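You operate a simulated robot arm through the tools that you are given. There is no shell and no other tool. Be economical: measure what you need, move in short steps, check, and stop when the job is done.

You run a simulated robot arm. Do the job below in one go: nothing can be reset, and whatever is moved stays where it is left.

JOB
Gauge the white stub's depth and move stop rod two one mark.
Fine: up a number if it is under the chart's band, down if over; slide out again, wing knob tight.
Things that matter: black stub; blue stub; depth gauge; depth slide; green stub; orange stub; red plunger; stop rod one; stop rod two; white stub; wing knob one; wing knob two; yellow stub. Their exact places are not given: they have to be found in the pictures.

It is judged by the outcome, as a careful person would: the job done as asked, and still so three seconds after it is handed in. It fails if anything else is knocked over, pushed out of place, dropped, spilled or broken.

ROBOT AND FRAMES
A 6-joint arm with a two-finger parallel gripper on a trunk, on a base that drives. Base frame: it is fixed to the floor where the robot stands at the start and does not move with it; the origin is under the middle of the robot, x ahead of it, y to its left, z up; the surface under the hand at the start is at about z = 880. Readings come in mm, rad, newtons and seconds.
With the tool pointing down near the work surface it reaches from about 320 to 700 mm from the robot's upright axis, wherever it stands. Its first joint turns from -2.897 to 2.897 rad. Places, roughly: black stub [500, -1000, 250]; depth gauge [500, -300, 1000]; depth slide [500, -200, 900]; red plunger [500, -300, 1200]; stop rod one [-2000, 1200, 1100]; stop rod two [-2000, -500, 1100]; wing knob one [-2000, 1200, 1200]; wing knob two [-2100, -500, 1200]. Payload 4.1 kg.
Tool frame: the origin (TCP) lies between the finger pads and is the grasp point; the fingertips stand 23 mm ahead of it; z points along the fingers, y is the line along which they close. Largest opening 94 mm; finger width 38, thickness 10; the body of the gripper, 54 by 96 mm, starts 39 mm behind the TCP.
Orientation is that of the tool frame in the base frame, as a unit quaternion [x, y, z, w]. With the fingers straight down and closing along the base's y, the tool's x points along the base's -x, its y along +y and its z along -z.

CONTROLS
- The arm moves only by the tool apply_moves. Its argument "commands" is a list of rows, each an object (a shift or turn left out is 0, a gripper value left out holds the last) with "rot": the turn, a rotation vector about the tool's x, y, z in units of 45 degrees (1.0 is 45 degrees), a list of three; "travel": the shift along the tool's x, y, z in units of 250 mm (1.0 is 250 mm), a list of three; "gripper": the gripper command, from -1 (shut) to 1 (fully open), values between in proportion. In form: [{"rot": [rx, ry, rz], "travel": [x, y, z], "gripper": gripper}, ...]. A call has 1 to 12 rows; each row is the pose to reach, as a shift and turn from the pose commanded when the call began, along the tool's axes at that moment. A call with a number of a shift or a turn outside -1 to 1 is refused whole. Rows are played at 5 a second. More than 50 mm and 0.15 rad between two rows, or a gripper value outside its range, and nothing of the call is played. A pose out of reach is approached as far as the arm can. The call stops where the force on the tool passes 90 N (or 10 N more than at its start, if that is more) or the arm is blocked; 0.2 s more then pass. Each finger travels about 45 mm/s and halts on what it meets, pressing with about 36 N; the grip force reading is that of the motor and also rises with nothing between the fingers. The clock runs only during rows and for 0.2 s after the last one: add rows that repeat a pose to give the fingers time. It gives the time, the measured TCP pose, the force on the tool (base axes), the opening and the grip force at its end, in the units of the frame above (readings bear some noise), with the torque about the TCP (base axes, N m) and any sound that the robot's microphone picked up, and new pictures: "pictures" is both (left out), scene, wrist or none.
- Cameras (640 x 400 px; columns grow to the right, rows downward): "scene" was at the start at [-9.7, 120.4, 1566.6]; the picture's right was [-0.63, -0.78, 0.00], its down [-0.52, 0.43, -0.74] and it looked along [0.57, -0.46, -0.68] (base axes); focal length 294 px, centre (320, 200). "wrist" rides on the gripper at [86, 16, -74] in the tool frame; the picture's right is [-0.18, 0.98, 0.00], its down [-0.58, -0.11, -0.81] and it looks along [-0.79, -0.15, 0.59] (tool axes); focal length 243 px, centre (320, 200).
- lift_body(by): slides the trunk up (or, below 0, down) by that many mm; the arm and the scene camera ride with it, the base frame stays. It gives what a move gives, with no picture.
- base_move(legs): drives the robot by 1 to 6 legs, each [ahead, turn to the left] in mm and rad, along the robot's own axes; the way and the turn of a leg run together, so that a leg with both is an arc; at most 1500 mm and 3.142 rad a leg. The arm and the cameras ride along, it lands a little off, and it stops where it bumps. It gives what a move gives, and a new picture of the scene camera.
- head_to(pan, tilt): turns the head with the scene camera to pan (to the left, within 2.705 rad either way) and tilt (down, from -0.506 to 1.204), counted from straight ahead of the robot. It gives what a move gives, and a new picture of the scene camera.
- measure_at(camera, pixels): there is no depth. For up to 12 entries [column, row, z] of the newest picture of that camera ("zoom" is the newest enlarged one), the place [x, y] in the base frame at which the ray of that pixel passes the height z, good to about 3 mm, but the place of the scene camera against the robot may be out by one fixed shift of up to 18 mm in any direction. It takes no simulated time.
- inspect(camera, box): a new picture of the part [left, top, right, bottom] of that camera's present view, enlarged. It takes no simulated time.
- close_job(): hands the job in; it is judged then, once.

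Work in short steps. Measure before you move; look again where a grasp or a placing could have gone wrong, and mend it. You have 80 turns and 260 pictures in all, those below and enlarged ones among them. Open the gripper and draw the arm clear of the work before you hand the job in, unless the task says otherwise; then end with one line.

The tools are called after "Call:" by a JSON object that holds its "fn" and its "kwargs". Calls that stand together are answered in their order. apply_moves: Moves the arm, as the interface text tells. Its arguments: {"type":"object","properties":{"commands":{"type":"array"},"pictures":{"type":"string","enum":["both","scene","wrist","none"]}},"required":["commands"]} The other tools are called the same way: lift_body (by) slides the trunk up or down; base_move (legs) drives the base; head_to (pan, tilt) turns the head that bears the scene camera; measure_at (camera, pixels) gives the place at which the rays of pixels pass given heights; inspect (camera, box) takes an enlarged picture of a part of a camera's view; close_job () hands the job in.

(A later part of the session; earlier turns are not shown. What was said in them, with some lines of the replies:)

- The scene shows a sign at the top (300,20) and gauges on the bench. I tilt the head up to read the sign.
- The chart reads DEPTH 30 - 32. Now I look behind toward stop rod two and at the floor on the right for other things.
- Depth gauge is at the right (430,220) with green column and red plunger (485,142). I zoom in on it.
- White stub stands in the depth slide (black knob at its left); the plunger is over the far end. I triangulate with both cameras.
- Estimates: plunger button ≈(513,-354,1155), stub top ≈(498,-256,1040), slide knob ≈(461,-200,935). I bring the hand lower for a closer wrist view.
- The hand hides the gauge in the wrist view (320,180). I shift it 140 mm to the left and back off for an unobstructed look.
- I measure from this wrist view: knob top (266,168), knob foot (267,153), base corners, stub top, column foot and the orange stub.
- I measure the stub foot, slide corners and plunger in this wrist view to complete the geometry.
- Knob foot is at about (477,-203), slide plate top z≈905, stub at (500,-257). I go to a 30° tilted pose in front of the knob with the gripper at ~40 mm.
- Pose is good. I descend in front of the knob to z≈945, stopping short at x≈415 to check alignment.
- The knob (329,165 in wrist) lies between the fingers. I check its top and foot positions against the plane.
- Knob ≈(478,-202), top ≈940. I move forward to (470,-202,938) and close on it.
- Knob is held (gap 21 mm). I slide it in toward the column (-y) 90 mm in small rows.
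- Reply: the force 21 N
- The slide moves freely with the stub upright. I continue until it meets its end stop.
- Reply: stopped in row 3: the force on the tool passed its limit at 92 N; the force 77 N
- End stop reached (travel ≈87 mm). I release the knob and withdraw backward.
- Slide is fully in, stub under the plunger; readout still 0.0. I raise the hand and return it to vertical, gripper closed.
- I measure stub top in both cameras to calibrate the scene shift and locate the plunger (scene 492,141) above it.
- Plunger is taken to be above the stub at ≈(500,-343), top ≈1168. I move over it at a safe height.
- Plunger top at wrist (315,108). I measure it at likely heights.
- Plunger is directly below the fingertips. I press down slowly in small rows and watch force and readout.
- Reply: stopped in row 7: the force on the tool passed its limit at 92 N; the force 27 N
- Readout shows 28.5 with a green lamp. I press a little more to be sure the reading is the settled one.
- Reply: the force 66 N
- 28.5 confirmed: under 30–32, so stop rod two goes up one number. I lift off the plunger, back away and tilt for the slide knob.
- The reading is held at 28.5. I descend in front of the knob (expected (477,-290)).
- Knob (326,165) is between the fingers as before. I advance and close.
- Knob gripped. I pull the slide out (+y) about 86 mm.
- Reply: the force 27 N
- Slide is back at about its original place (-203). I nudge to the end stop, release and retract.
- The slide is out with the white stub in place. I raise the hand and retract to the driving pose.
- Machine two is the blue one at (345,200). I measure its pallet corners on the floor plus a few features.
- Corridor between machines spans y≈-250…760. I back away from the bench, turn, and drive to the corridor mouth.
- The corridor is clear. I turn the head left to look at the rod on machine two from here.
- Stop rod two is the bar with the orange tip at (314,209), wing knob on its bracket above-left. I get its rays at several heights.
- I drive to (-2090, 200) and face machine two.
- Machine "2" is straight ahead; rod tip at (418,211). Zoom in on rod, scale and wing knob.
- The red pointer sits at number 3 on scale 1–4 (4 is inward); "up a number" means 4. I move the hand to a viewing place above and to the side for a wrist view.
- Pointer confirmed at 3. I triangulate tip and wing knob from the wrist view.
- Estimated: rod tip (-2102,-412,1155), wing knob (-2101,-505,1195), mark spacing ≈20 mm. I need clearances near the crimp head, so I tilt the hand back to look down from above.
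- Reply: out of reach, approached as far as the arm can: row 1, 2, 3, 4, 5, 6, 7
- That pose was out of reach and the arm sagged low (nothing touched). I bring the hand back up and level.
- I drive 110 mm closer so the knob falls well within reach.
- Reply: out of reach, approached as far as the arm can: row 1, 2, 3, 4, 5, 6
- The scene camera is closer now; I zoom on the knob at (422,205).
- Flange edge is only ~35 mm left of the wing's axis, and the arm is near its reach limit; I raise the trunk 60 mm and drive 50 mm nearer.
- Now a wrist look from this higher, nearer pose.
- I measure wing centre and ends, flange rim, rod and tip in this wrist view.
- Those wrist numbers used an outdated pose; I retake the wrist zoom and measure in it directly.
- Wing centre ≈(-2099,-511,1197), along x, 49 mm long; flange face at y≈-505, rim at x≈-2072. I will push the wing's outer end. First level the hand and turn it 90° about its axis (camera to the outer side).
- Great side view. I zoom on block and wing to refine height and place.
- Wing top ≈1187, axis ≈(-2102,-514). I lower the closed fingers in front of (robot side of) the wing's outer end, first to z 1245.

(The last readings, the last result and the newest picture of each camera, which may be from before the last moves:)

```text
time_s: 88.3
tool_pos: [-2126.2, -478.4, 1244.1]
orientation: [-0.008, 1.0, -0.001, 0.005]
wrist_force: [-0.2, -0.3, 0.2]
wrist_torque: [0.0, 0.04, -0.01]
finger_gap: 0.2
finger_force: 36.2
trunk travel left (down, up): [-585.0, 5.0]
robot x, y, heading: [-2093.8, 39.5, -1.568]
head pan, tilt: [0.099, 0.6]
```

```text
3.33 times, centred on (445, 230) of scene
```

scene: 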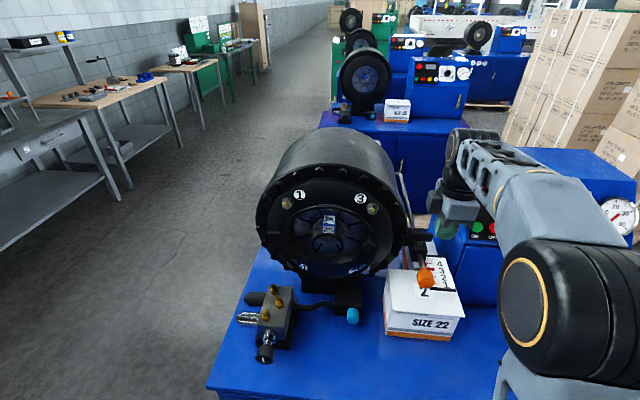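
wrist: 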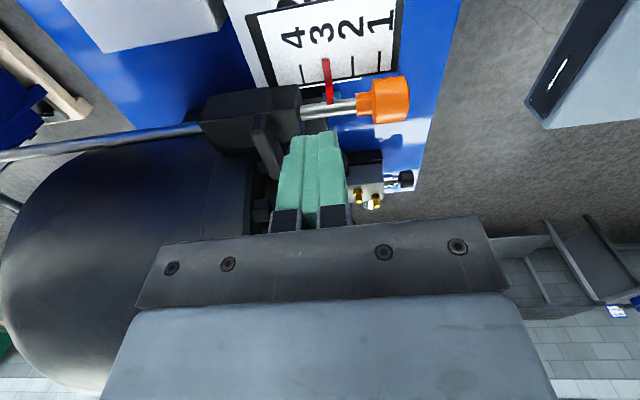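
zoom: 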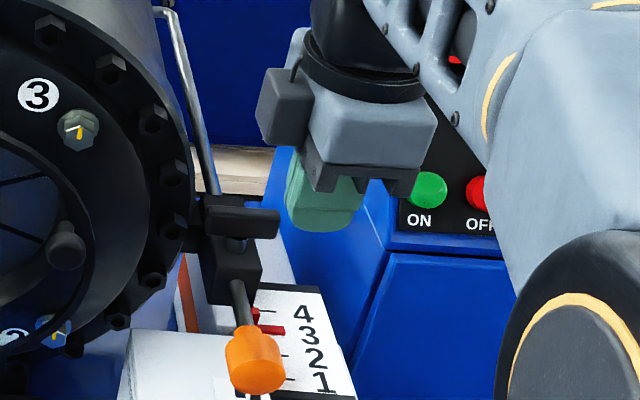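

Fingers sit in front of the wing with clear space. I lower 36 mm beside it and check.

Call:
{"fn": "apply_moves", "kwargs": {"commands": [{"travel": [0, 0, 0.07]}, {"travel": [0, 0, 0.145]}, {"travel": [0, 0, 0.145]}, {"travel": [0, 0, 0.145]}], "pictures": "wrist"}}

Call:
{"fn": "inspect", "kwargs": {"camera": "wrist", "box": [200, 40, 400, 200]}}

Call:
{"fn": "inspect", "kwargs": {"camera": "scene", "box": [385, 190, 485, 290]}}

```text
time_s: 89.3
tool_pos: [-2125.2, -478.6, 1209.5]
orientation: [-0.009, 1.0, -0.001, 0.004]
wrist_force: [-0.8, 0.2, 0.1]
wrist_torque: [0.04, -0.01, 0.0]
finger_gap: 0.0
finger_force: 36.1
trunk travel left (down, up): [-585.0, 5.0]
robot x, y, heading: [-2090.6, 42.1, -1.57]
head pan, tilt: [0.099, 0.6]
```

wrist: 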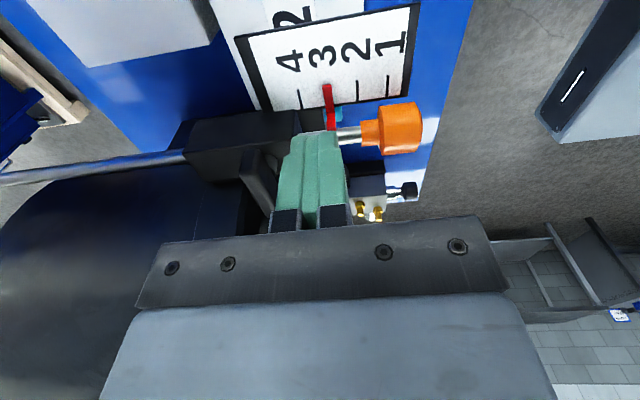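

```text
2.50 times, centred on (300, 120) of wrist
```

zoom: 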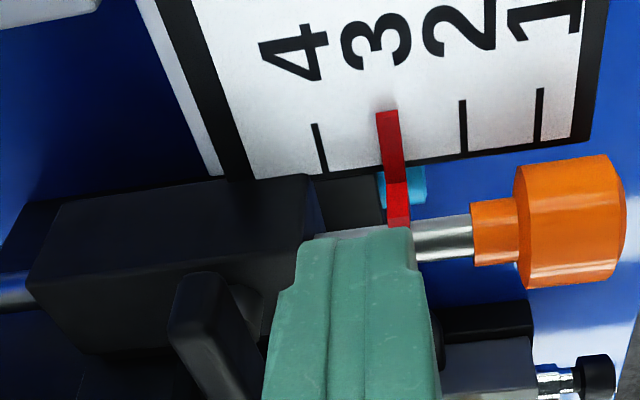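

```text
4.00 times, centred on (435, 240) of scene
```

zoom: 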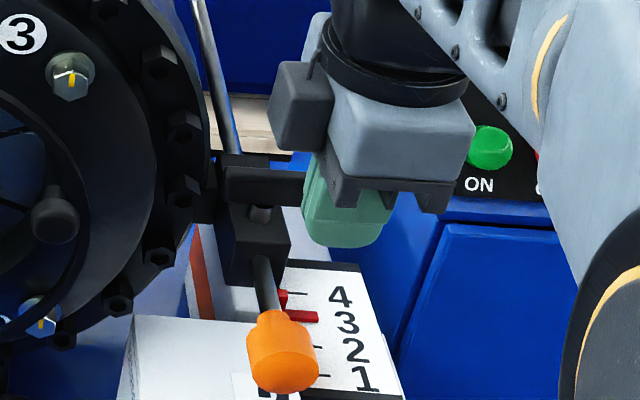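

Fingers overlap the outer end slightly too far inboard for leverage; I shift 10 mm outward and up 4 mm, then push the end away (-y, counter-clockwise) in small rows.

Call:
{"fn": "apply_moves", "kwargs": {"commands": [{"travel": [0.04, 0, -0.016]}, {"travel": [0.04, -0.04, -0.016]}, {"travel": [0.04, -0.08, -0.016]}, {"travel": [0.04, -0.11, -0.016]}, {"travel": [0.04, -0.14, -0.016]}, {"travel": [0.04, -0.14, -0.016]}], "pictures": "wrist"}}

Call:
{"fn": "inspect", "kwargs": {"camera": "wrist", "box": [200, 40, 400, 200]}}

Call:
{"fn": "inspect", "kwargs": {"camera": "scene", "box": [385, 190, 485, 290]}}

```text
time_s: 90.7
tool_pos: [-2136.2, -515.7, 1212.1]
orientation: [-0.008, 1.0, -0.001, 0.003]
wrist_force: [-0.3, 1.7, 0.8]
wrist_torque: [0.0, -0.01, -0.01]
finger_gap: 0.0
finger_force: 35.9
trunk travel left (down, up): [-585.0, 5.0]
robot x, y, heading: [-2088.9, 38.9, -1.565]
head pan, tilt: [0.099, 0.6]
```

wrist: 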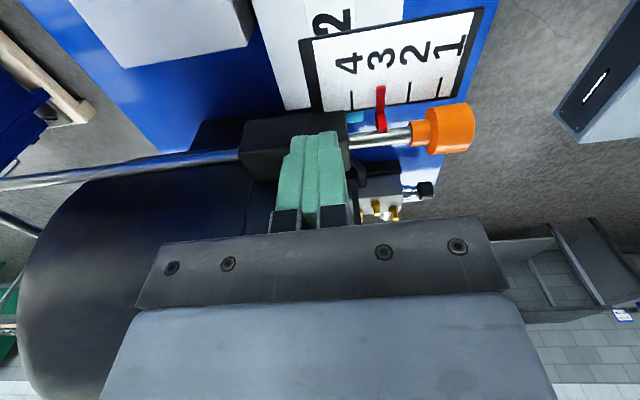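

```text
2.50 times, centred on (300, 120) of wrist
```

zoom: 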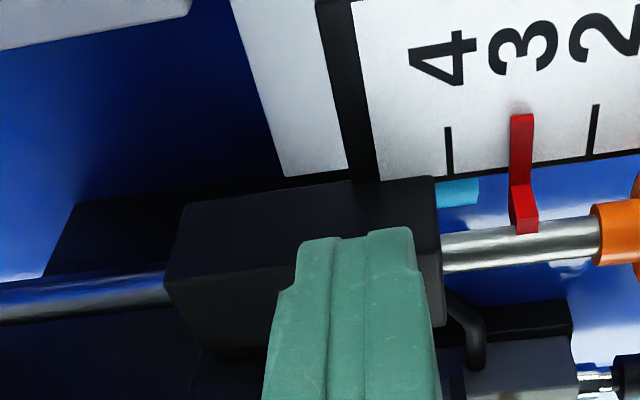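

```text
4.00 times, centred on (435, 240) of scene
```

zoom: 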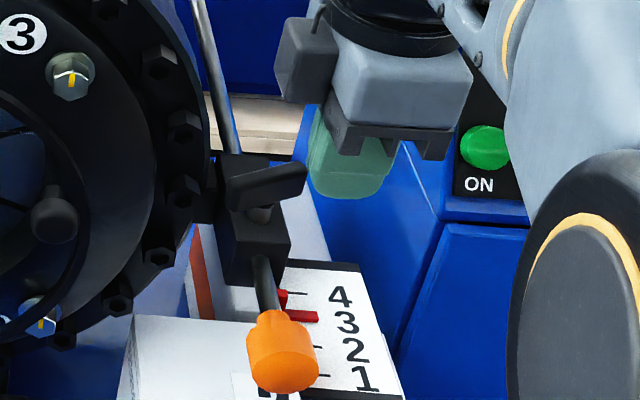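

The wing turned counter-clockwise ~35° with little force. I continue the push around the arc.

Call:
{"fn": "apply_moves", "kwargs": {"commands": [{"travel": [-0.016, -0.03, 0]}, {"travel": [-0.04, -0.06, 0]}, {"travel": [-0.065, -0.075, 0]}, {"travel": [-0.09, -0.08, 0]}, {"travel": [-0.09, -0.08, 0]}], "pictures": "wrist"}}

Call:
{"fn": "inspect", "kwargs": {"camera": "scene", "box": [385, 190, 485, 290]}}

```text
time_s: 91.9
tool_pos: [-2122.4, -532.9, 1212.6]
orientation: [-0.007, 1.0, 0.001, 0.002]
wrist_force: [-41.7, 12.2, -6.8]
wrist_torque: [0.5, 1.04, 0.24]
finger_gap: 0.0
finger_force: 35.7
trunk travel left (down, up): [-585.0, 5.0]
robot x, y, heading: [-2093.4, 38.7, -1.574]
head pan, tilt: [0.099, 0.6]
```

wrist: 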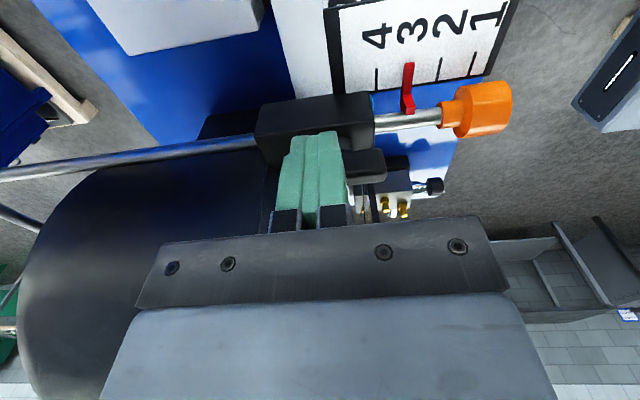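

```text
4.00 times, centred on (435, 240) of scene
```

zoom: 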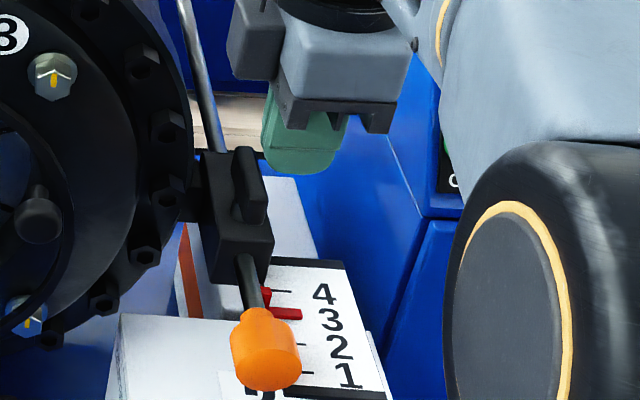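

The wing now lies along y (≈90°, a stop felt) – loosened. I back away outward, rise, and move to in front of the rod's orange tip.

Call:
{"fn": "apply_moves", "kwargs": {"commands": [{"travel": [0.06, 0, 0]}, {"travel": [0.12, 0, 0]}, {"travel": [0.12, 0, -0.18]}, {"travel": [0.12, 0, -0.3]}, {"travel": [0.1, 0.18, -0.3]}, {"travel": [0.08, 0.36, -0.3]}, {"travel": [0.0, 0.5, -0.3]}, {"travel": [-0.08, 0.66, -0.24]}, {"travel": [-0.08, 0.66, -0.24]}, {"travel": [-0.08, 0.66, -0.24]}]}}

Call:
{"fn": "inspect", "kwargs": {"camera": "scene", "box": [375, 190, 475, 290]}}

Call:
{"fn": "inspect", "kwargs": {"camera": "wrist", "box": [160, 20, 360, 180]}}

```text
time_s: 94.1
tool_pos: [-2096.0, -368.9, 1272.5]
orientation: [-0.009, 1.0, -0.001, 0.005]
wrist_force: [-0.1, 0.1, -0.2]
wrist_torque: [0.05, -0.02, -0.01]
finger_gap: 0.2
finger_force: 36.4
trunk travel left (down, up): [-585.0, 5.0]
robot x, y, heading: [-2092.3, 37.3, -1.564]
head pan, tilt: [0.099, 0.6]
```

scene: 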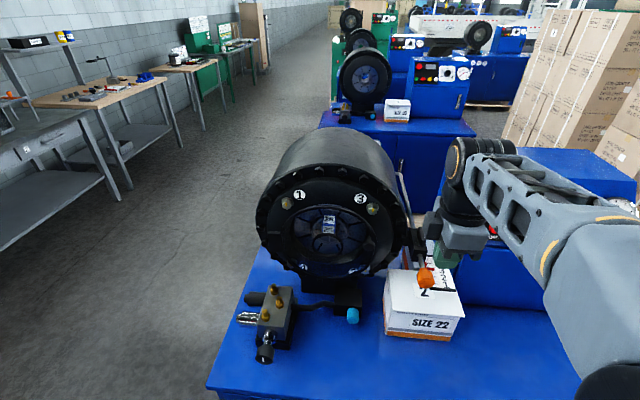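
wrist: 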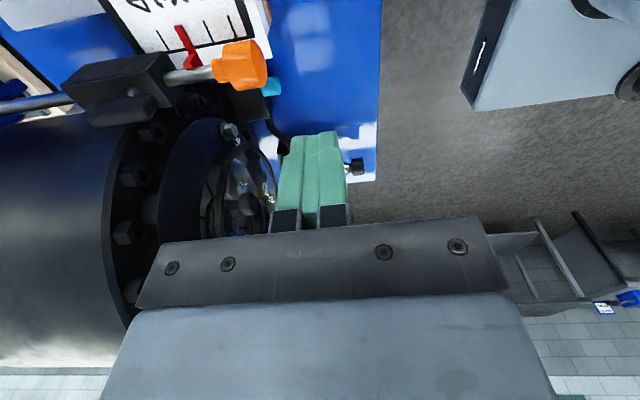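

```text
4.00 times, centred on (425, 240) of scene
```

zoom: 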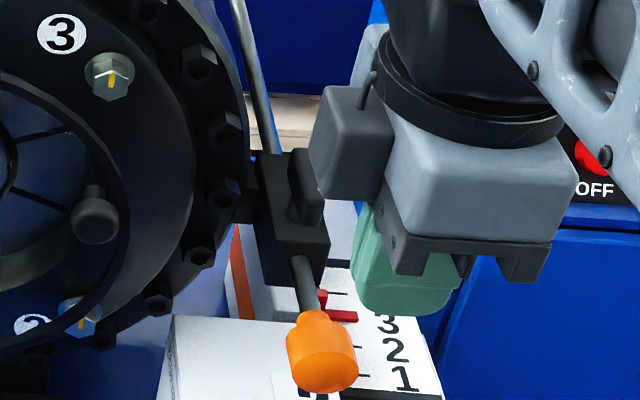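

```text
2.50 times, centred on (260, 100) of wrist
```

zoom: 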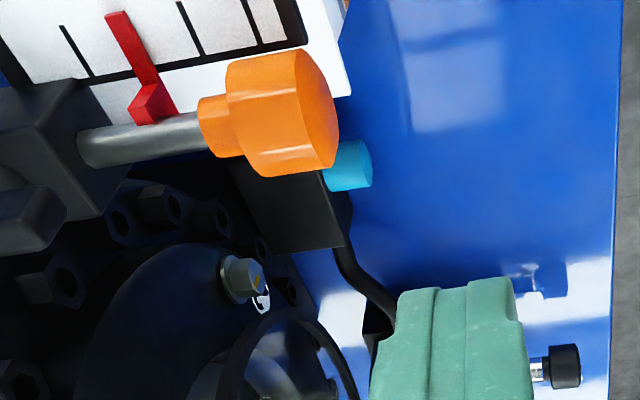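

Call:
{"fn": "measure_at", "kwargs": {"camera": "zoom", "pixels": [[322, 108, 1150], [322, 108, 1155], [335, 165, 1145], [300, 52, 1150], [150, 100, 1150], [65, 28, 1130], [190, 8, 1130]]}}

```text
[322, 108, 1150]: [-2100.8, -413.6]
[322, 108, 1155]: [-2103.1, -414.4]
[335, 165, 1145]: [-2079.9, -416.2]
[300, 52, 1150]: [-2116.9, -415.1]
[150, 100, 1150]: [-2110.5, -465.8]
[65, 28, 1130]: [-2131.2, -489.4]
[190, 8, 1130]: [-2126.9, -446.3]
```

Tip end face at (-2101,-414,1150). I lower the closed fingers in front of it at y≈-388.

Call:
{"fn": "apply_moves", "kwargs": {"commands": [{"travel": [0.02, -0.04, 0.15]}, {"travel": [0.02, -0.076, 0.3]}, {"travel": [0.02, -0.076, 0.44]}, {"travel": [0.02, -0.076, 0.44]}, {"travel": [0.02, -0.076, 0.44]}], "pictures": "wrist"}}

Call:
{"fn": "inspect", "kwargs": {"camera": "wrist", "box": [120, 0, 360, 180]}}

```text
time_s: 95.3
tool_pos: [-2097.8, -389.0, 1162.1]
orientation: [-0.009, 1.0, 0.0, 0.004]
wrist_force: [0.8, -1.3, -0.3]
wrist_torque: [0.01, 0.02, -0.01]
finger_gap: 0.1
finger_force: 36.1
trunk travel left (down, up): [-585.0, 5.0]
robot x, y, heading: [-2091.5, 39.6, -1.566]
head pan, tilt: [0.099, 0.6]
```

wrist: 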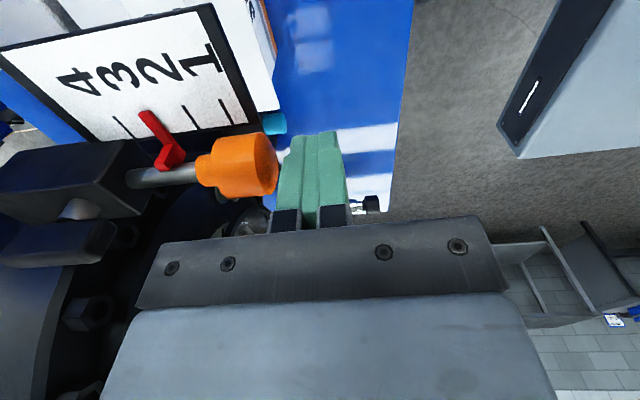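

```text
2.22 times, centred on (240, 90) of wrist
```

zoom: 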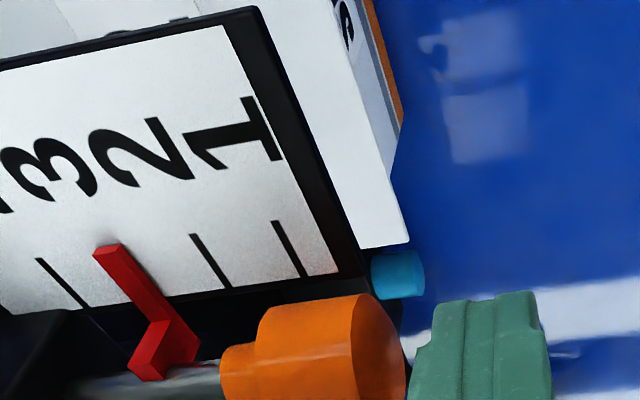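

Fingers face the tip end squarely. I push inward to y≈-420 (about 3/4 mark) and check.

Call:
{"fn": "apply_moves", "kwargs": {"commands": [{"travel": [0, -0.04, 0]}, {"travel": [0, -0.07, 0]}, {"travel": [0, -0.095, 0]}, {"travel": [0, -0.12, 0]}, {"travel": [0, -0.12, 0]}], "pictures": "wrist"}}

Call:
{"fn": "inspect", "kwargs": {"camera": "wrist", "box": [120, 0, 360, 180]}}

Call:
{"fn": "inspect", "kwargs": {"camera": "scene", "box": [385, 210, 465, 290]}}

```text
time_s: 96.5
tool_pos: [-2098.8, -418.3, 1163.0]
orientation: [-0.009, 1.0, 0.001, 0.004]
wrist_force: [0.6, 1.3, -1.0]
wrist_torque: [0.04, -0.05, -0.02]
finger_gap: 0.0
finger_force: 36.4
trunk travel left (down, up): [-585.0, 5.0]
robot x, y, heading: [-2094.9, 40.1, -1.568]
head pan, tilt: [0.099, 0.6]
```

wrist: 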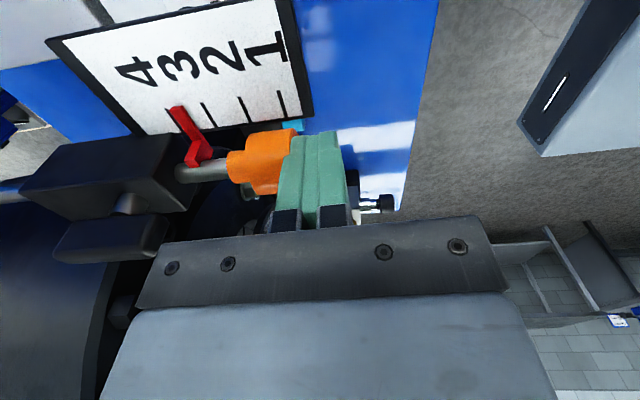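

```text
2.22 times, centred on (240, 90) of wrist
```

zoom: 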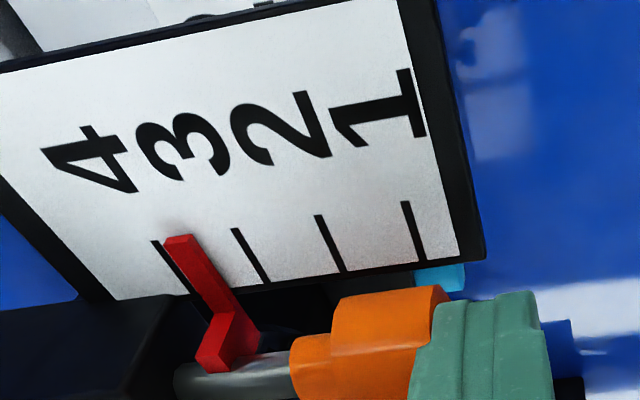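

```text
5.00 times, centred on (425, 250) of scene
```

zoom: 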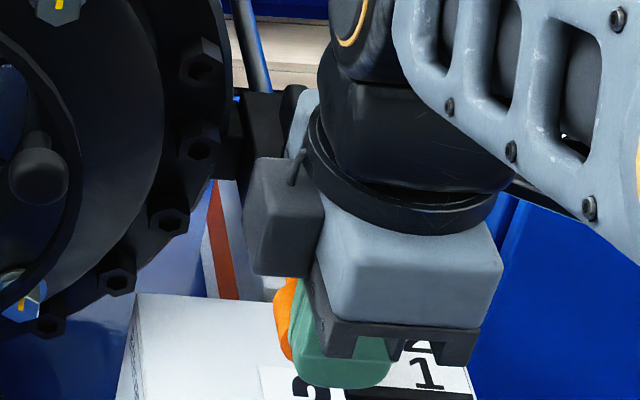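

The rod slides freely; the pointer is ≈6 mm short of 4. I push 6 mm more, then back off and look.

Call:
{"fn": "apply_moves", "kwargs": {"commands": [{"travel": [0, -0.012, 0]}, {"travel": [0, -0.024, 0]}, {"travel": [0, -0.024, 0]}, {"travel": [0, -0.024, 0]}, {"travel": [0, 0.06, 0]}, {"travel": [0, 0.12, 0]}, {"travel": [0.1, 0.16, -0.14]}, {"travel": [0.2, 0.16, -0.28]}, {"travel": [0.3, 0.16, -0.42]}, {"travel": [0.4, 0.16, -0.52]}, {"travel": [0.4, 0.16, -0.52]}]}}

Call:
{"fn": "inspect", "kwargs": {"camera": "wrist", "box": [180, 0, 360, 140]}}

Call:
{"fn": "inspect", "kwargs": {"camera": "scene", "box": [385, 220, 465, 300]}}

```text
time_s: 98.9
tool_pos: [-2201.8, -380.8, 1292.3]
orientation: [-0.009, 1.0, -0.001, 0.004]
wrist_force: [0.4, 0.4, -0.5]
wrist_torque: [0.01, -0.01, 0.04]
finger_gap: 0.0
finger_force: 36.2
trunk travel left (down, up): [-585.0, 5.0]
robot x, y, heading: [-2092.5, 39.0, -1.565]
head pan, tilt: [0.099, 0.6]
```

scene: 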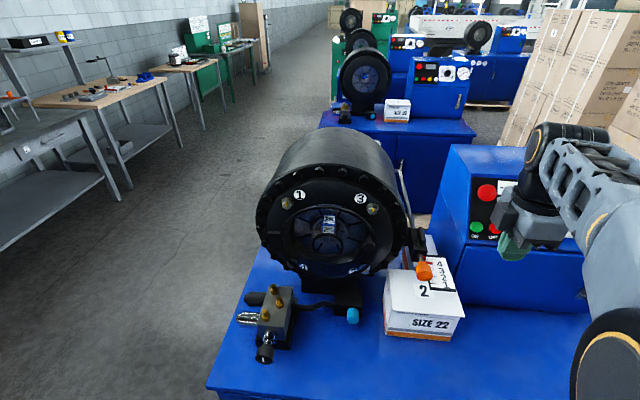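
wrist: 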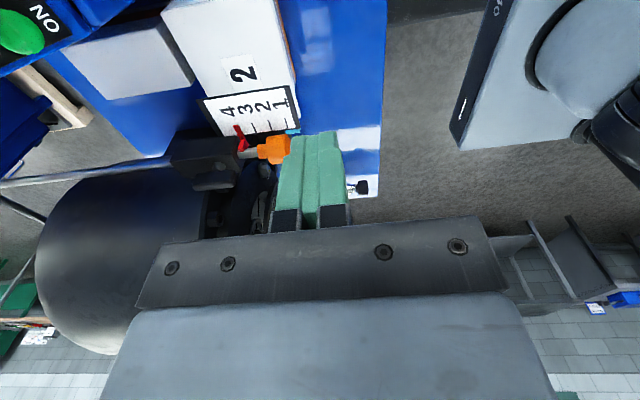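

```text
2.86 times, centred on (270, 70) of wrist
```

zoom: 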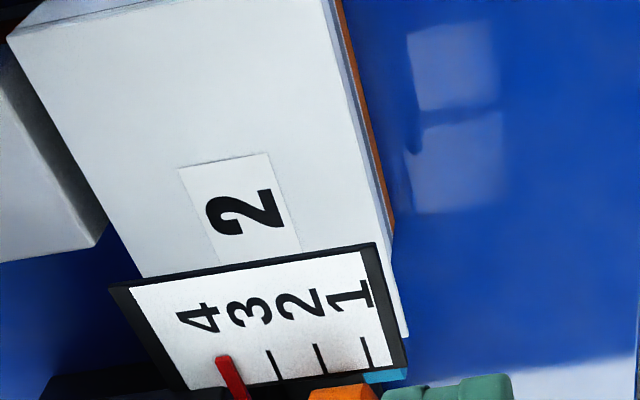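

```text
5.00 times, centred on (425, 260) of scene
```

zoom: 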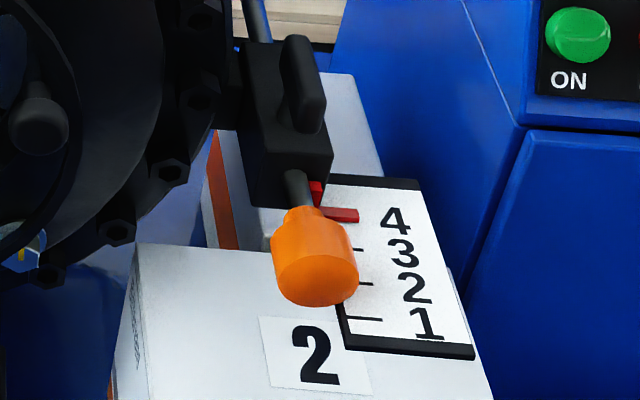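

Pointer is at 4 within a mm or two. I zoom tighter from both cameras to judge residual error.

Call:
{"fn": "inspect", "kwargs": {"camera": "scene", "box": [418, 240, 450, 265]}}

Call:
{"fn": "inspect", "kwargs": {"camera": "wrist", "box": [215, 95, 305, 155]}}

```text
16.00 times, centred on (434, 252) of scene
```

zoom: 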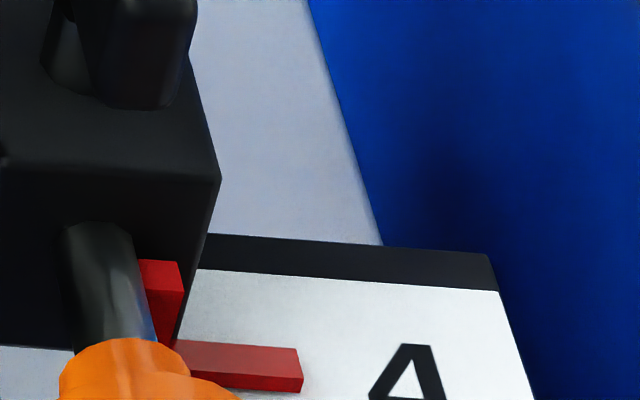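

```text
6.67 times, centred on (260, 125) of wrist
```

zoom: 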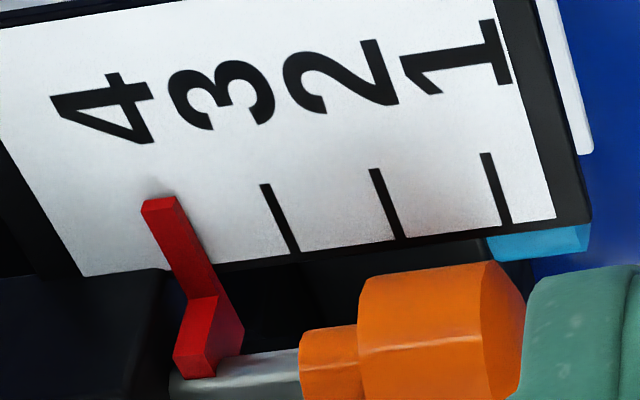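

Correcting for parallax, the rod is about 2 mm short. I retrace and push 2.2 mm further than before, then back off along the same path.

Call:
{"fn": "apply_moves", "kwargs": {"commands": [{"travel": [-0.1, 0, 0.1]}, {"travel": [-0.2, 0, 0.24]}, {"travel": [-0.3, 0, 0.38]}, {"travel": [-0.4, -0.03, 0.52]}, {"travel": [-0.4, -0.12, 0.52]}, {"travel": [-0.4, -0.17, 0.52]}, {"travel": [-0.4, -0.193, 0.52]}, {"travel": [-0.4, -0.193, 0.52]}, {"travel": [-0.4, -0.193, 0.52]}], "pictures": "none"}}

Call:
{"fn": "apply_moves", "kwargs": {"commands": [{"travel": [0, 0.08, 0]}, {"travel": [0, 0.16, 0]}, {"travel": [0.1, 0.19, -0.14]}, {"travel": [0.2, 0.19, -0.28]}, {"travel": [0.3, 0.19, -0.42]}, {"travel": [0.4, 0.19, -0.52]}, {"travel": [0.4, 0.04, -0.52]}, {"travel": [0.4, -0.11, -0.52]}, {"travel": [0.4, -0.25, -0.52]}, {"travel": [0.4, -0.25, -0.52]}, {"travel": [0.4, -0.25, -0.52]}]}}

Call:
{"fn": "inspect", "kwargs": {"camera": "wrist", "box": [260, 60, 420, 170]}}

Call:
{"fn": "inspect", "kwargs": {"camera": "scene", "box": [405, 235, 455, 275]}}

```text
time_s: 100.9
tool_pos: [-2099.1, -425.4, 1161.9]
orientation: [-0.008, 1.0, -0.001, 0.004]
wrist_force: [0.7, 5.9, -2.9]
wrist_torque: [0.15, -0.05, -0.07]
finger_gap: 0.1
finger_force: 36.1
trunk travel left (down, up): [-585.0, 5.0]
robot x, y, heading: [-2092.3, 41.9, -1.571]
head pan, tilt: [0.099, 0.6]
```

```text
time_s: 103.3
tool_pos: [-2198.0, -489.6, 1290.3]
orientation: [-0.009, 1.0, -0.001, 0.003]
wrist_force: [-1.2, 0.2, 0.8]
wrist_torque: [-0.01, -0.01, -0.02]
finger_gap: 0.0
finger_force: 36.2
trunk travel left (down, up): [-585.0, 5.0]
robot x, y, heading: [-2095.0, 36.3, -1.571]
head pan, tilt: [0.099, 0.6]
```

scene: 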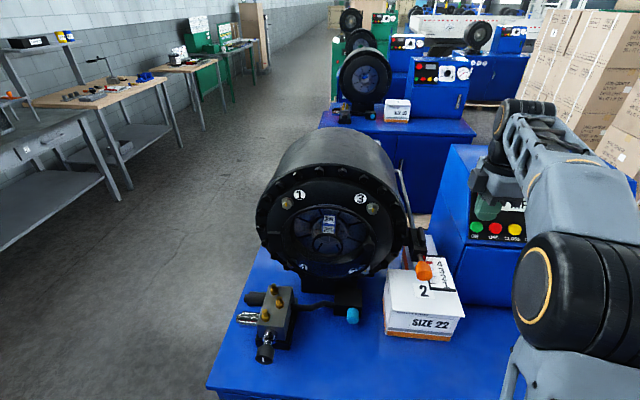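
wrist: 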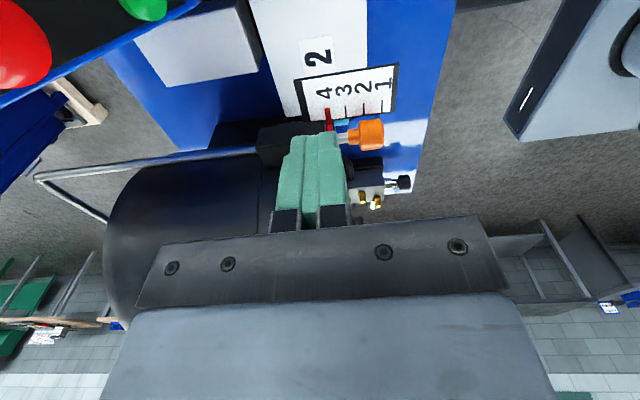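

```text
3.64 times, centred on (340, 115) of wrist
```

zoom: 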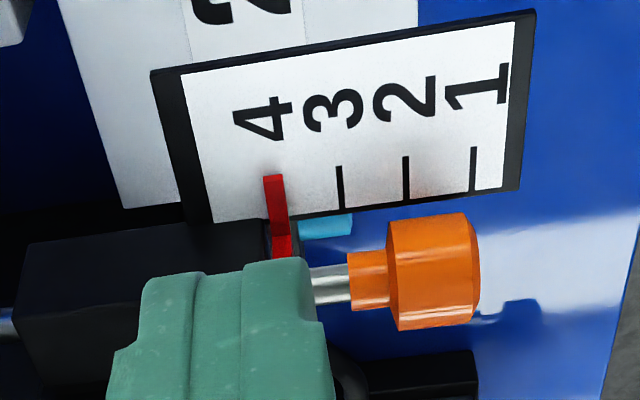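

```text
10.00 times, centred on (430, 255) of scene
```

zoom: 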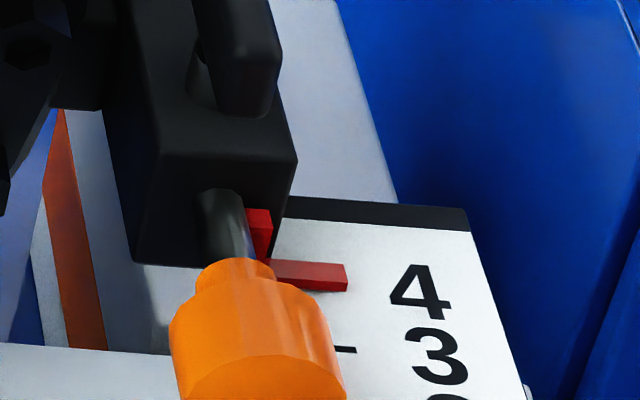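

Seen nearly straight down, pointer centre (273) matches the extrapolated 4 tick (272.5): rod set at 4. Now tighten: push the wing's near end toward +x (clockwise).

Call:
{"fn": "apply_moves", "kwargs": {"commands": [{"travel": [-0.18, -0.01, 0]}, {"travel": [-0.18, -0.01, 0.16]}, {"travel": [-0.18, -0.01, 0.31]}, {"travel": [-0.23, -0.01, 0.31]}, {"travel": [-0.27, -0.01, 0.31]}, {"travel": [-0.31, -0.01, 0.31]}, {"travel": [-0.345, -0.01, 0.31]}, {"travel": [-0.345, -0.01, 0.31]}]}}

Call:
{"fn": "inspect", "kwargs": {"camera": "scene", "box": [385, 200, 465, 280]}}

```text
time_s: 105.1
tool_pos: [-2112.7, -492.4, 1216.2]
orientation: [-0.009, 1.0, -0.001, 0.004]
wrist_force: [-0.7, -0.1, -0.1]
wrist_torque: [-0.01, 0.01, -0.02]
finger_gap: 0.1
finger_force: 36.0
trunk travel left (down, up): [-585.0, 5.0]
robot x, y, heading: [-2090.1, 36.8, -1.568]
head pan, tilt: [0.099, 0.6]
```

scene: 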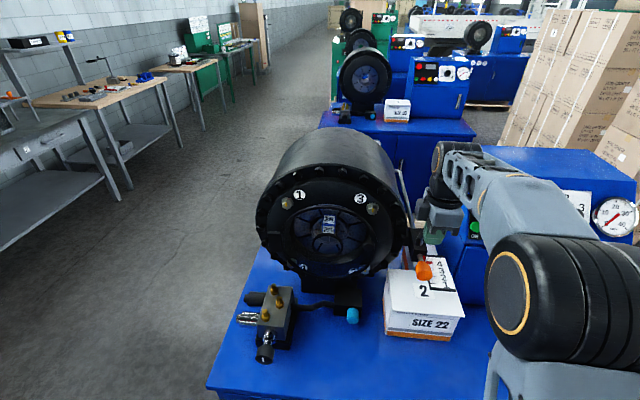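
wrist: 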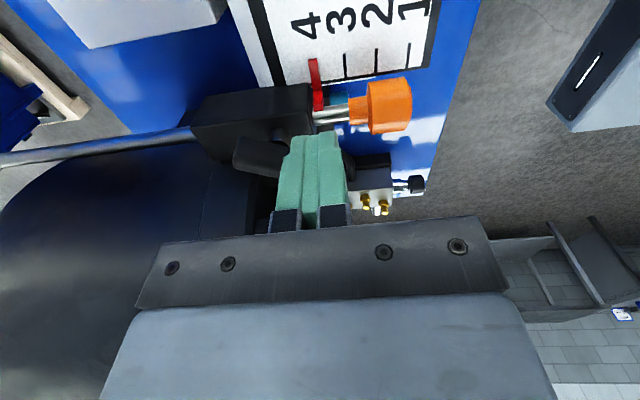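

```text
5.00 times, centred on (425, 240) of scene
```

zoom: 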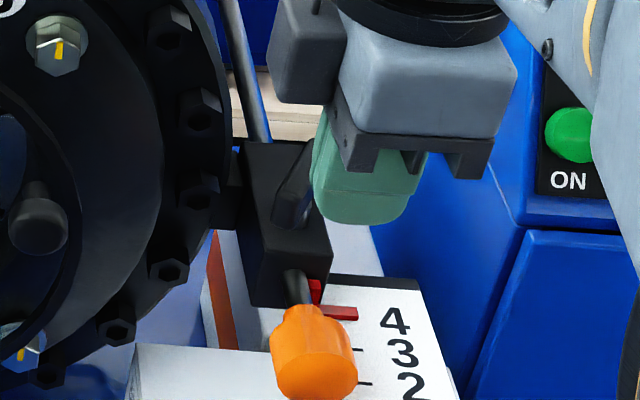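

Wing turned ~30° clockwise. I push 6 mm more, then go around outside to behind its far/outer end.

Call:
{"fn": "apply_moves", "kwargs": {"commands": [{"travel": [-0.014, 0, 0]}, {"travel": [-0.028, 0, 0]}, {"travel": [-0.028, 0, 0]}, {"travel": [0.1, 0, 0]}, {"travel": [0.2, -0.02, 0]}, {"travel": [0.2, -0.15, 0]}, {"travel": [0.2, -0.27, 0]}, {"travel": [0.2, -0.27, 0]}]}}

Call:
{"fn": "inspect", "kwargs": {"camera": "scene", "box": [385, 200, 465, 280]}}

Call:
{"fn": "inspect", "kwargs": {"camera": "wrist", "box": [240, 60, 440, 220]}}

```text
time_s: 106.9
tool_pos: [-2160.6, -562.1, 1214.6]
orientation: [-0.008, 1.0, -0.001, 0.004]
wrist_force: [1.1, -0.5, -0.8]
wrist_torque: [-0.03, 0.02, 0.0]
finger_gap: 0.0
finger_force: 36.2
trunk travel left (down, up): [-585.0, 5.0]
robot x, y, heading: [-2089.6, 40.4, -1.57]
head pan, tilt: [0.099, 0.6]
```

scene: 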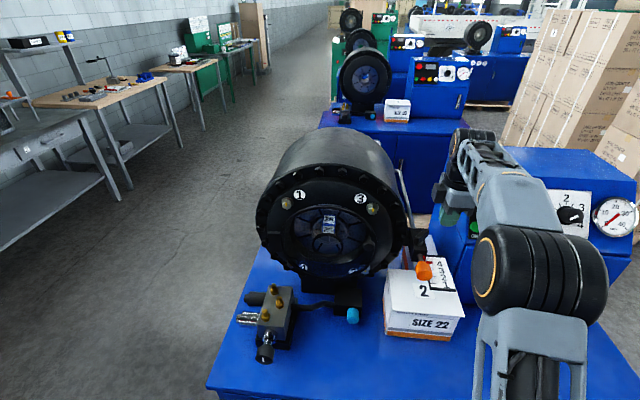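
wrist: 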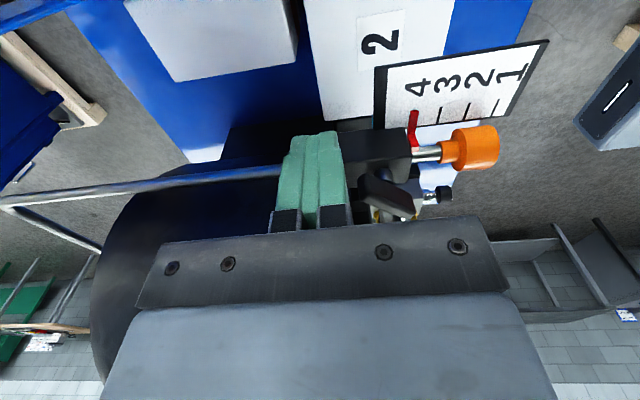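

```text
5.00 times, centred on (425, 240) of scene
```

zoom: 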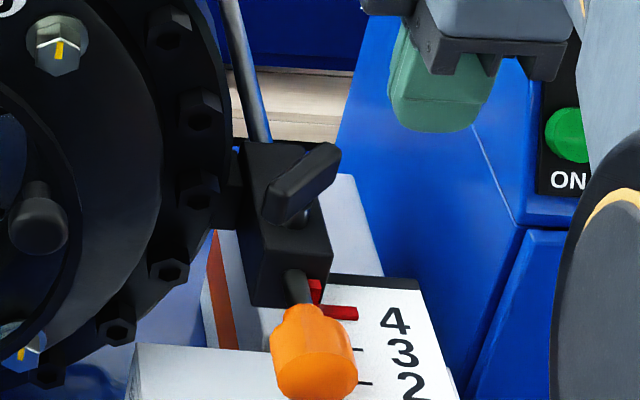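

```text
2.50 times, centred on (340, 140) of wrist
```

zoom: 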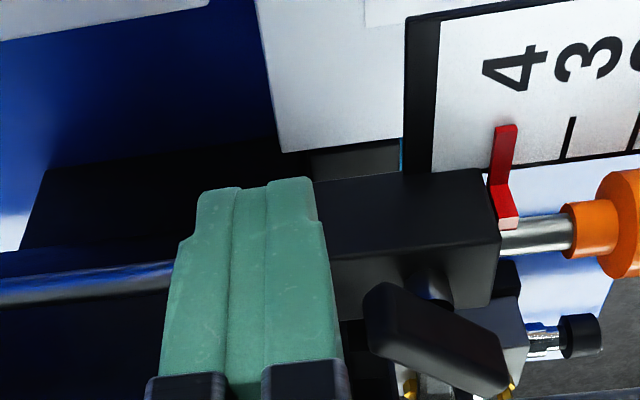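

Wing at ~45°; fingers are behind it. I move in behind its outer end and pull it toward the robot (+y, clockwise).

Call:
{"fn": "apply_moves", "kwargs": {"commands": [{"travel": [-0.108, 0, 0]}, {"travel": [-0.108, 0.05, 0]}, {"travel": [-0.108, 0.09, 0]}, {"travel": [-0.108, 0.12, 0]}, {"travel": [-0.1, 0.136, 0]}, {"travel": [-0.1, 0.136, 0]}]}}

Call:
{"fn": "inspect", "kwargs": {"camera": "scene", "box": [385, 200, 465, 280]}}

Call:
{"fn": "inspect", "kwargs": {"camera": "wrist", "box": [240, 60, 440, 220]}}

```text
time_s: 108.3
tool_pos: [-2141.5, -527.7, 1213.5]
orientation: [-0.008, 1.0, -0.002, 0.004]
wrist_force: [-29.8, -10.4, 4.5]
wrist_torque: [-0.32, 0.61, -0.21]
finger_gap: 0.1
finger_force: 35.7
trunk travel left (down, up): [-585.0, 5.0]
robot x, y, heading: [-2090.9, 39.1, -1.573]
head pan, tilt: [0.099, 0.6]
```

scene: 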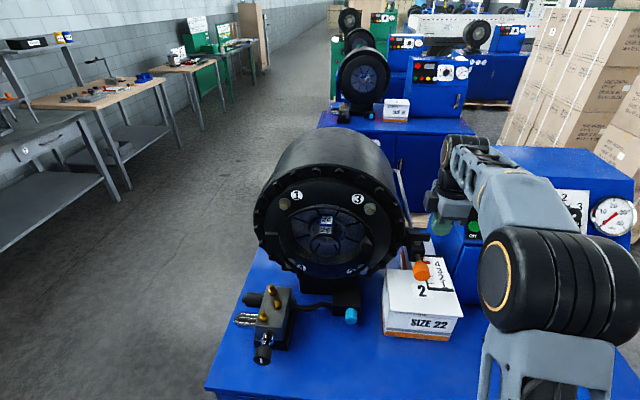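
wrist: 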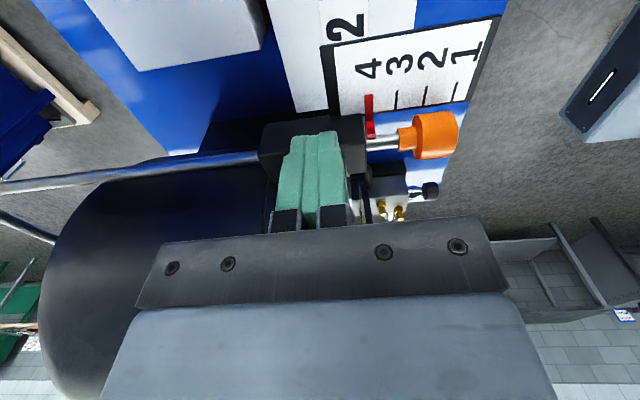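

```text
5.00 times, centred on (425, 240) of scene
```

zoom: 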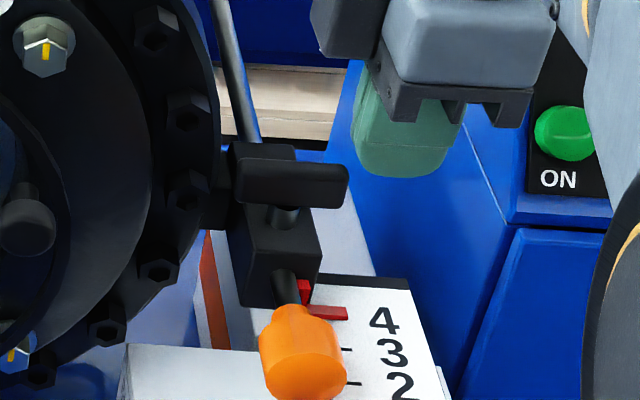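

```text
2.50 times, centred on (340, 140) of wrist
```

zoom: 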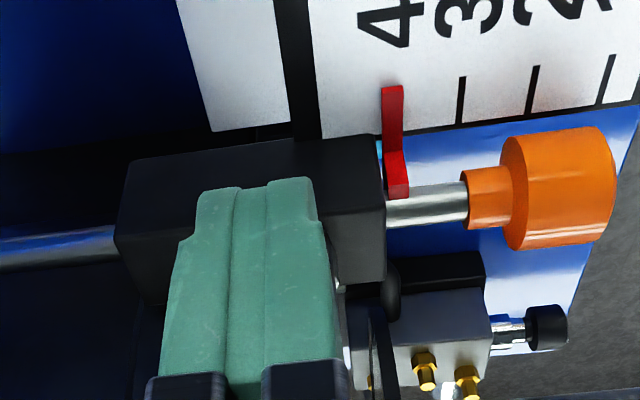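

The wing is back along x like at the start, but fingers are pressing its end axially. I re-seat the fingers behind the end and pull again to confirm it is firmly tight.

Call:
{"fn": "apply_moves", "kwargs": {"commands": [{"travel": [0.08, 0, 0]}, {"travel": [0.08, -0.12, 0]}, {"travel": [0, -0.12, 0]}, {"travel": [-0.01, -0.12, 0]}, {"travel": [-0.01, -0.06, 0]}, {"travel": [-0.01, -0.02, 0]}, {"travel": [-0.01, 0.0, 0]}, {"travel": [-0.01, 0.02, 0]}, {"travel": [-0.01, 0.03, 0]}, {"travel": [-0.01, 0.03, 0]}]}}

Call:
{"fn": "inspect", "kwargs": {"camera": "scene", "box": [385, 200, 465, 280]}}

```text
time_s: 110.5
tool_pos: [-2132.7, -536.7, 1214.7]
orientation: [-0.008, 1.0, -0.014, 0.002]
wrist_force: [5.7, -79.5, 21.8]
wrist_torque: [-1.58, -0.5, -1.49]
finger_gap: 0.2
finger_force: 36.0
trunk travel left (down, up): [-585.0, 5.0]
robot x, y, heading: [-2092.8, 39.8, -1.566]
head pan, tilt: [0.099, 0.6]
```

scene: 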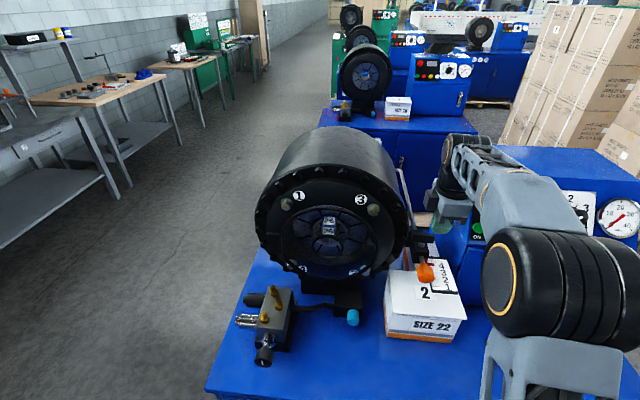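
wrist: 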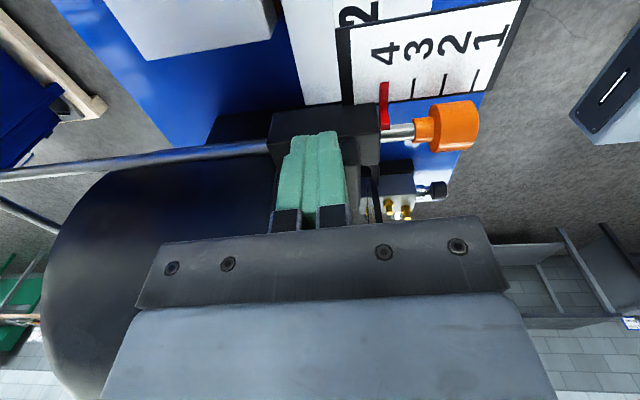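

```text
5.00 times, centred on (425, 240) of scene
```

zoom: 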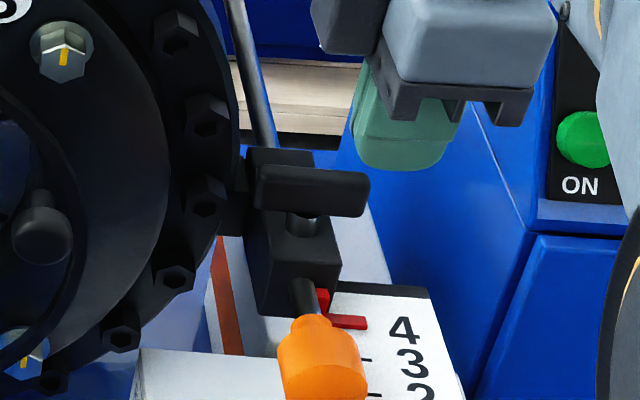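

It resisted 80 N at its original angle: tight. I back off behind, outward, up, and return toward the robot.

Call:
{"fn": "apply_moves", "kwargs": {"commands": [{"travel": [0, -0.08, 0]}, {"travel": [0.12, -0.08, 0]}, {"travel": [0.2, -0.06, 0]}, {"travel": [0.2, -0.06, -0.18]}, {"travel": [0.2, -0.06, -0.34]}, {"travel": [0.2, 0.12, -0.36]}, {"travel": [0.2, 0.3, -0.36]}, {"travel": [0.2, 0.48, -0.36]}, {"travel": [0.2, 0.66, -0.36]}, {"travel": [0.2, 0.84, -0.36]}, {"travel": [0.2, 0.84, -0.36]}]}}

Call:
{"fn": "inspect", "kwargs": {"camera": "scene", "box": [385, 210, 465, 290]}}

```text
time_s: 112.9
tool_pos: [-2188.1, -309.2, 1303.6]
orientation: [-0.008, 1.0, 0.0, 0.006]
wrist_force: [-0.1, -0.5, 0.3]
wrist_torque: [0.02, 0.04, -0.02]
finger_gap: 0.3
finger_force: 35.8
trunk travel left (down, up): [-585.0, 5.0]
robot x, y, heading: [-2092.1, 39.0, -1.571]
head pan, tilt: [0.099, 0.6]
```

scene: 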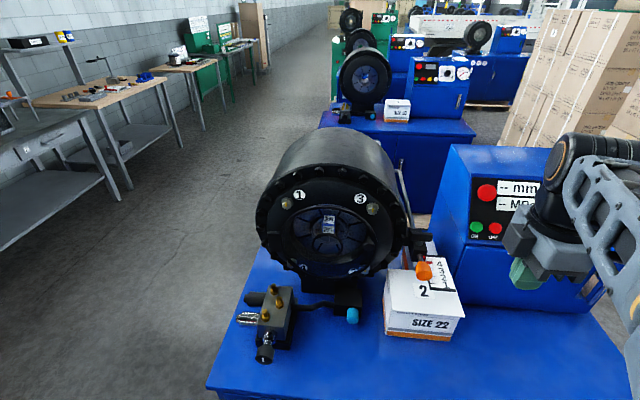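
wrist: 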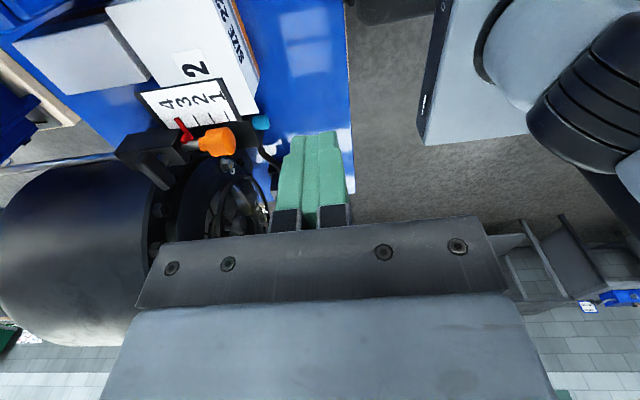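

```text
5.00 times, centred on (425, 250) of scene
```

zoom: 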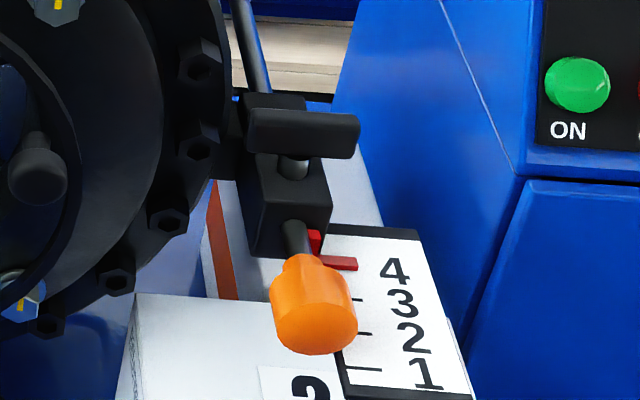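

Pointer at 4, wing tight as at first. I open the gripper and back the robot away, then hand in.

Call:
{"fn": "apply_moves", "kwargs": {"commands": [{"travel": [0, 0.18, -0.05], "gripper": 1}, {"travel": [0, 0.3, -0.05]}, {"travel": [0, 0.3, -0.05]}, {"travel": [0, 0.3, -0.05]}, {"travel": [0, 0.3, -0.05]}, {"travel": [0, 0.3, -0.05]}], "pictures": "none"}}

Call:
{"fn": "base_move", "kwargs": {"legs": [[-120, 0]]}}

Call:
{"fn": "inspect", "kwargs": {"camera": "scene", "box": [375, 170, 455, 230]}}

```text
time_s: 114.3
tool_pos: [-2190.4, -235.6, 1316.6]
orientation: [-0.008, 1.0, -0.001, 0.004]
wrist_force: [-0.3, -0.8, -0.5]
wrist_torque: [-0.03, 0.03, -0.01]
finger_gap: 93.7
finger_force: 0.1
trunk travel left (down, up): [-585.0, 5.0]
robot x, y, heading: [-2091.3, 42.2, -1.571]
head pan, tilt: [0.099, 0.6]
```

```text
time_s: 115.6
tool_pos: [-2190.6, -112.3, 1317.6]
orientation: [-0.008, 1.0, -0.002, 0.005]
wrist_force: [-0.3, 0.1, 0.3]
wrist_torque: [-0.02, -0.02, 0.04]
finger_gap: 94.1
finger_force: 0.1
trunk travel left (down, up): [-585.0, 5.0]
robot x, y, heading: [-2090.5, 161.6, -1.565]
head pan, tilt: [0.099, 0.6]
```

scene: 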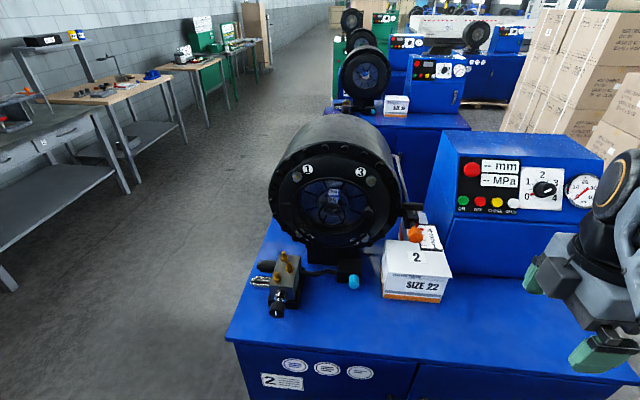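

```text
6.67 times, centred on (415, 200) of scene
```

zoom: 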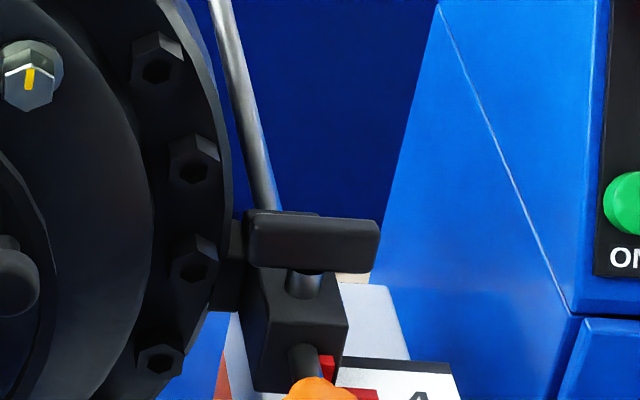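

Everything is in place: slide out, rod two at 4, wing knob tight, gripper open and clear.

Call:
{"fn": "close_job", "kwargs": {}}

```text
The job is handed in.
```

The white stub gauged 28.5, under the chart's 30–32 band, so I moved stop rod two up one mark from 3 to 4; its wing knob is tight again and the depth slide is back out.
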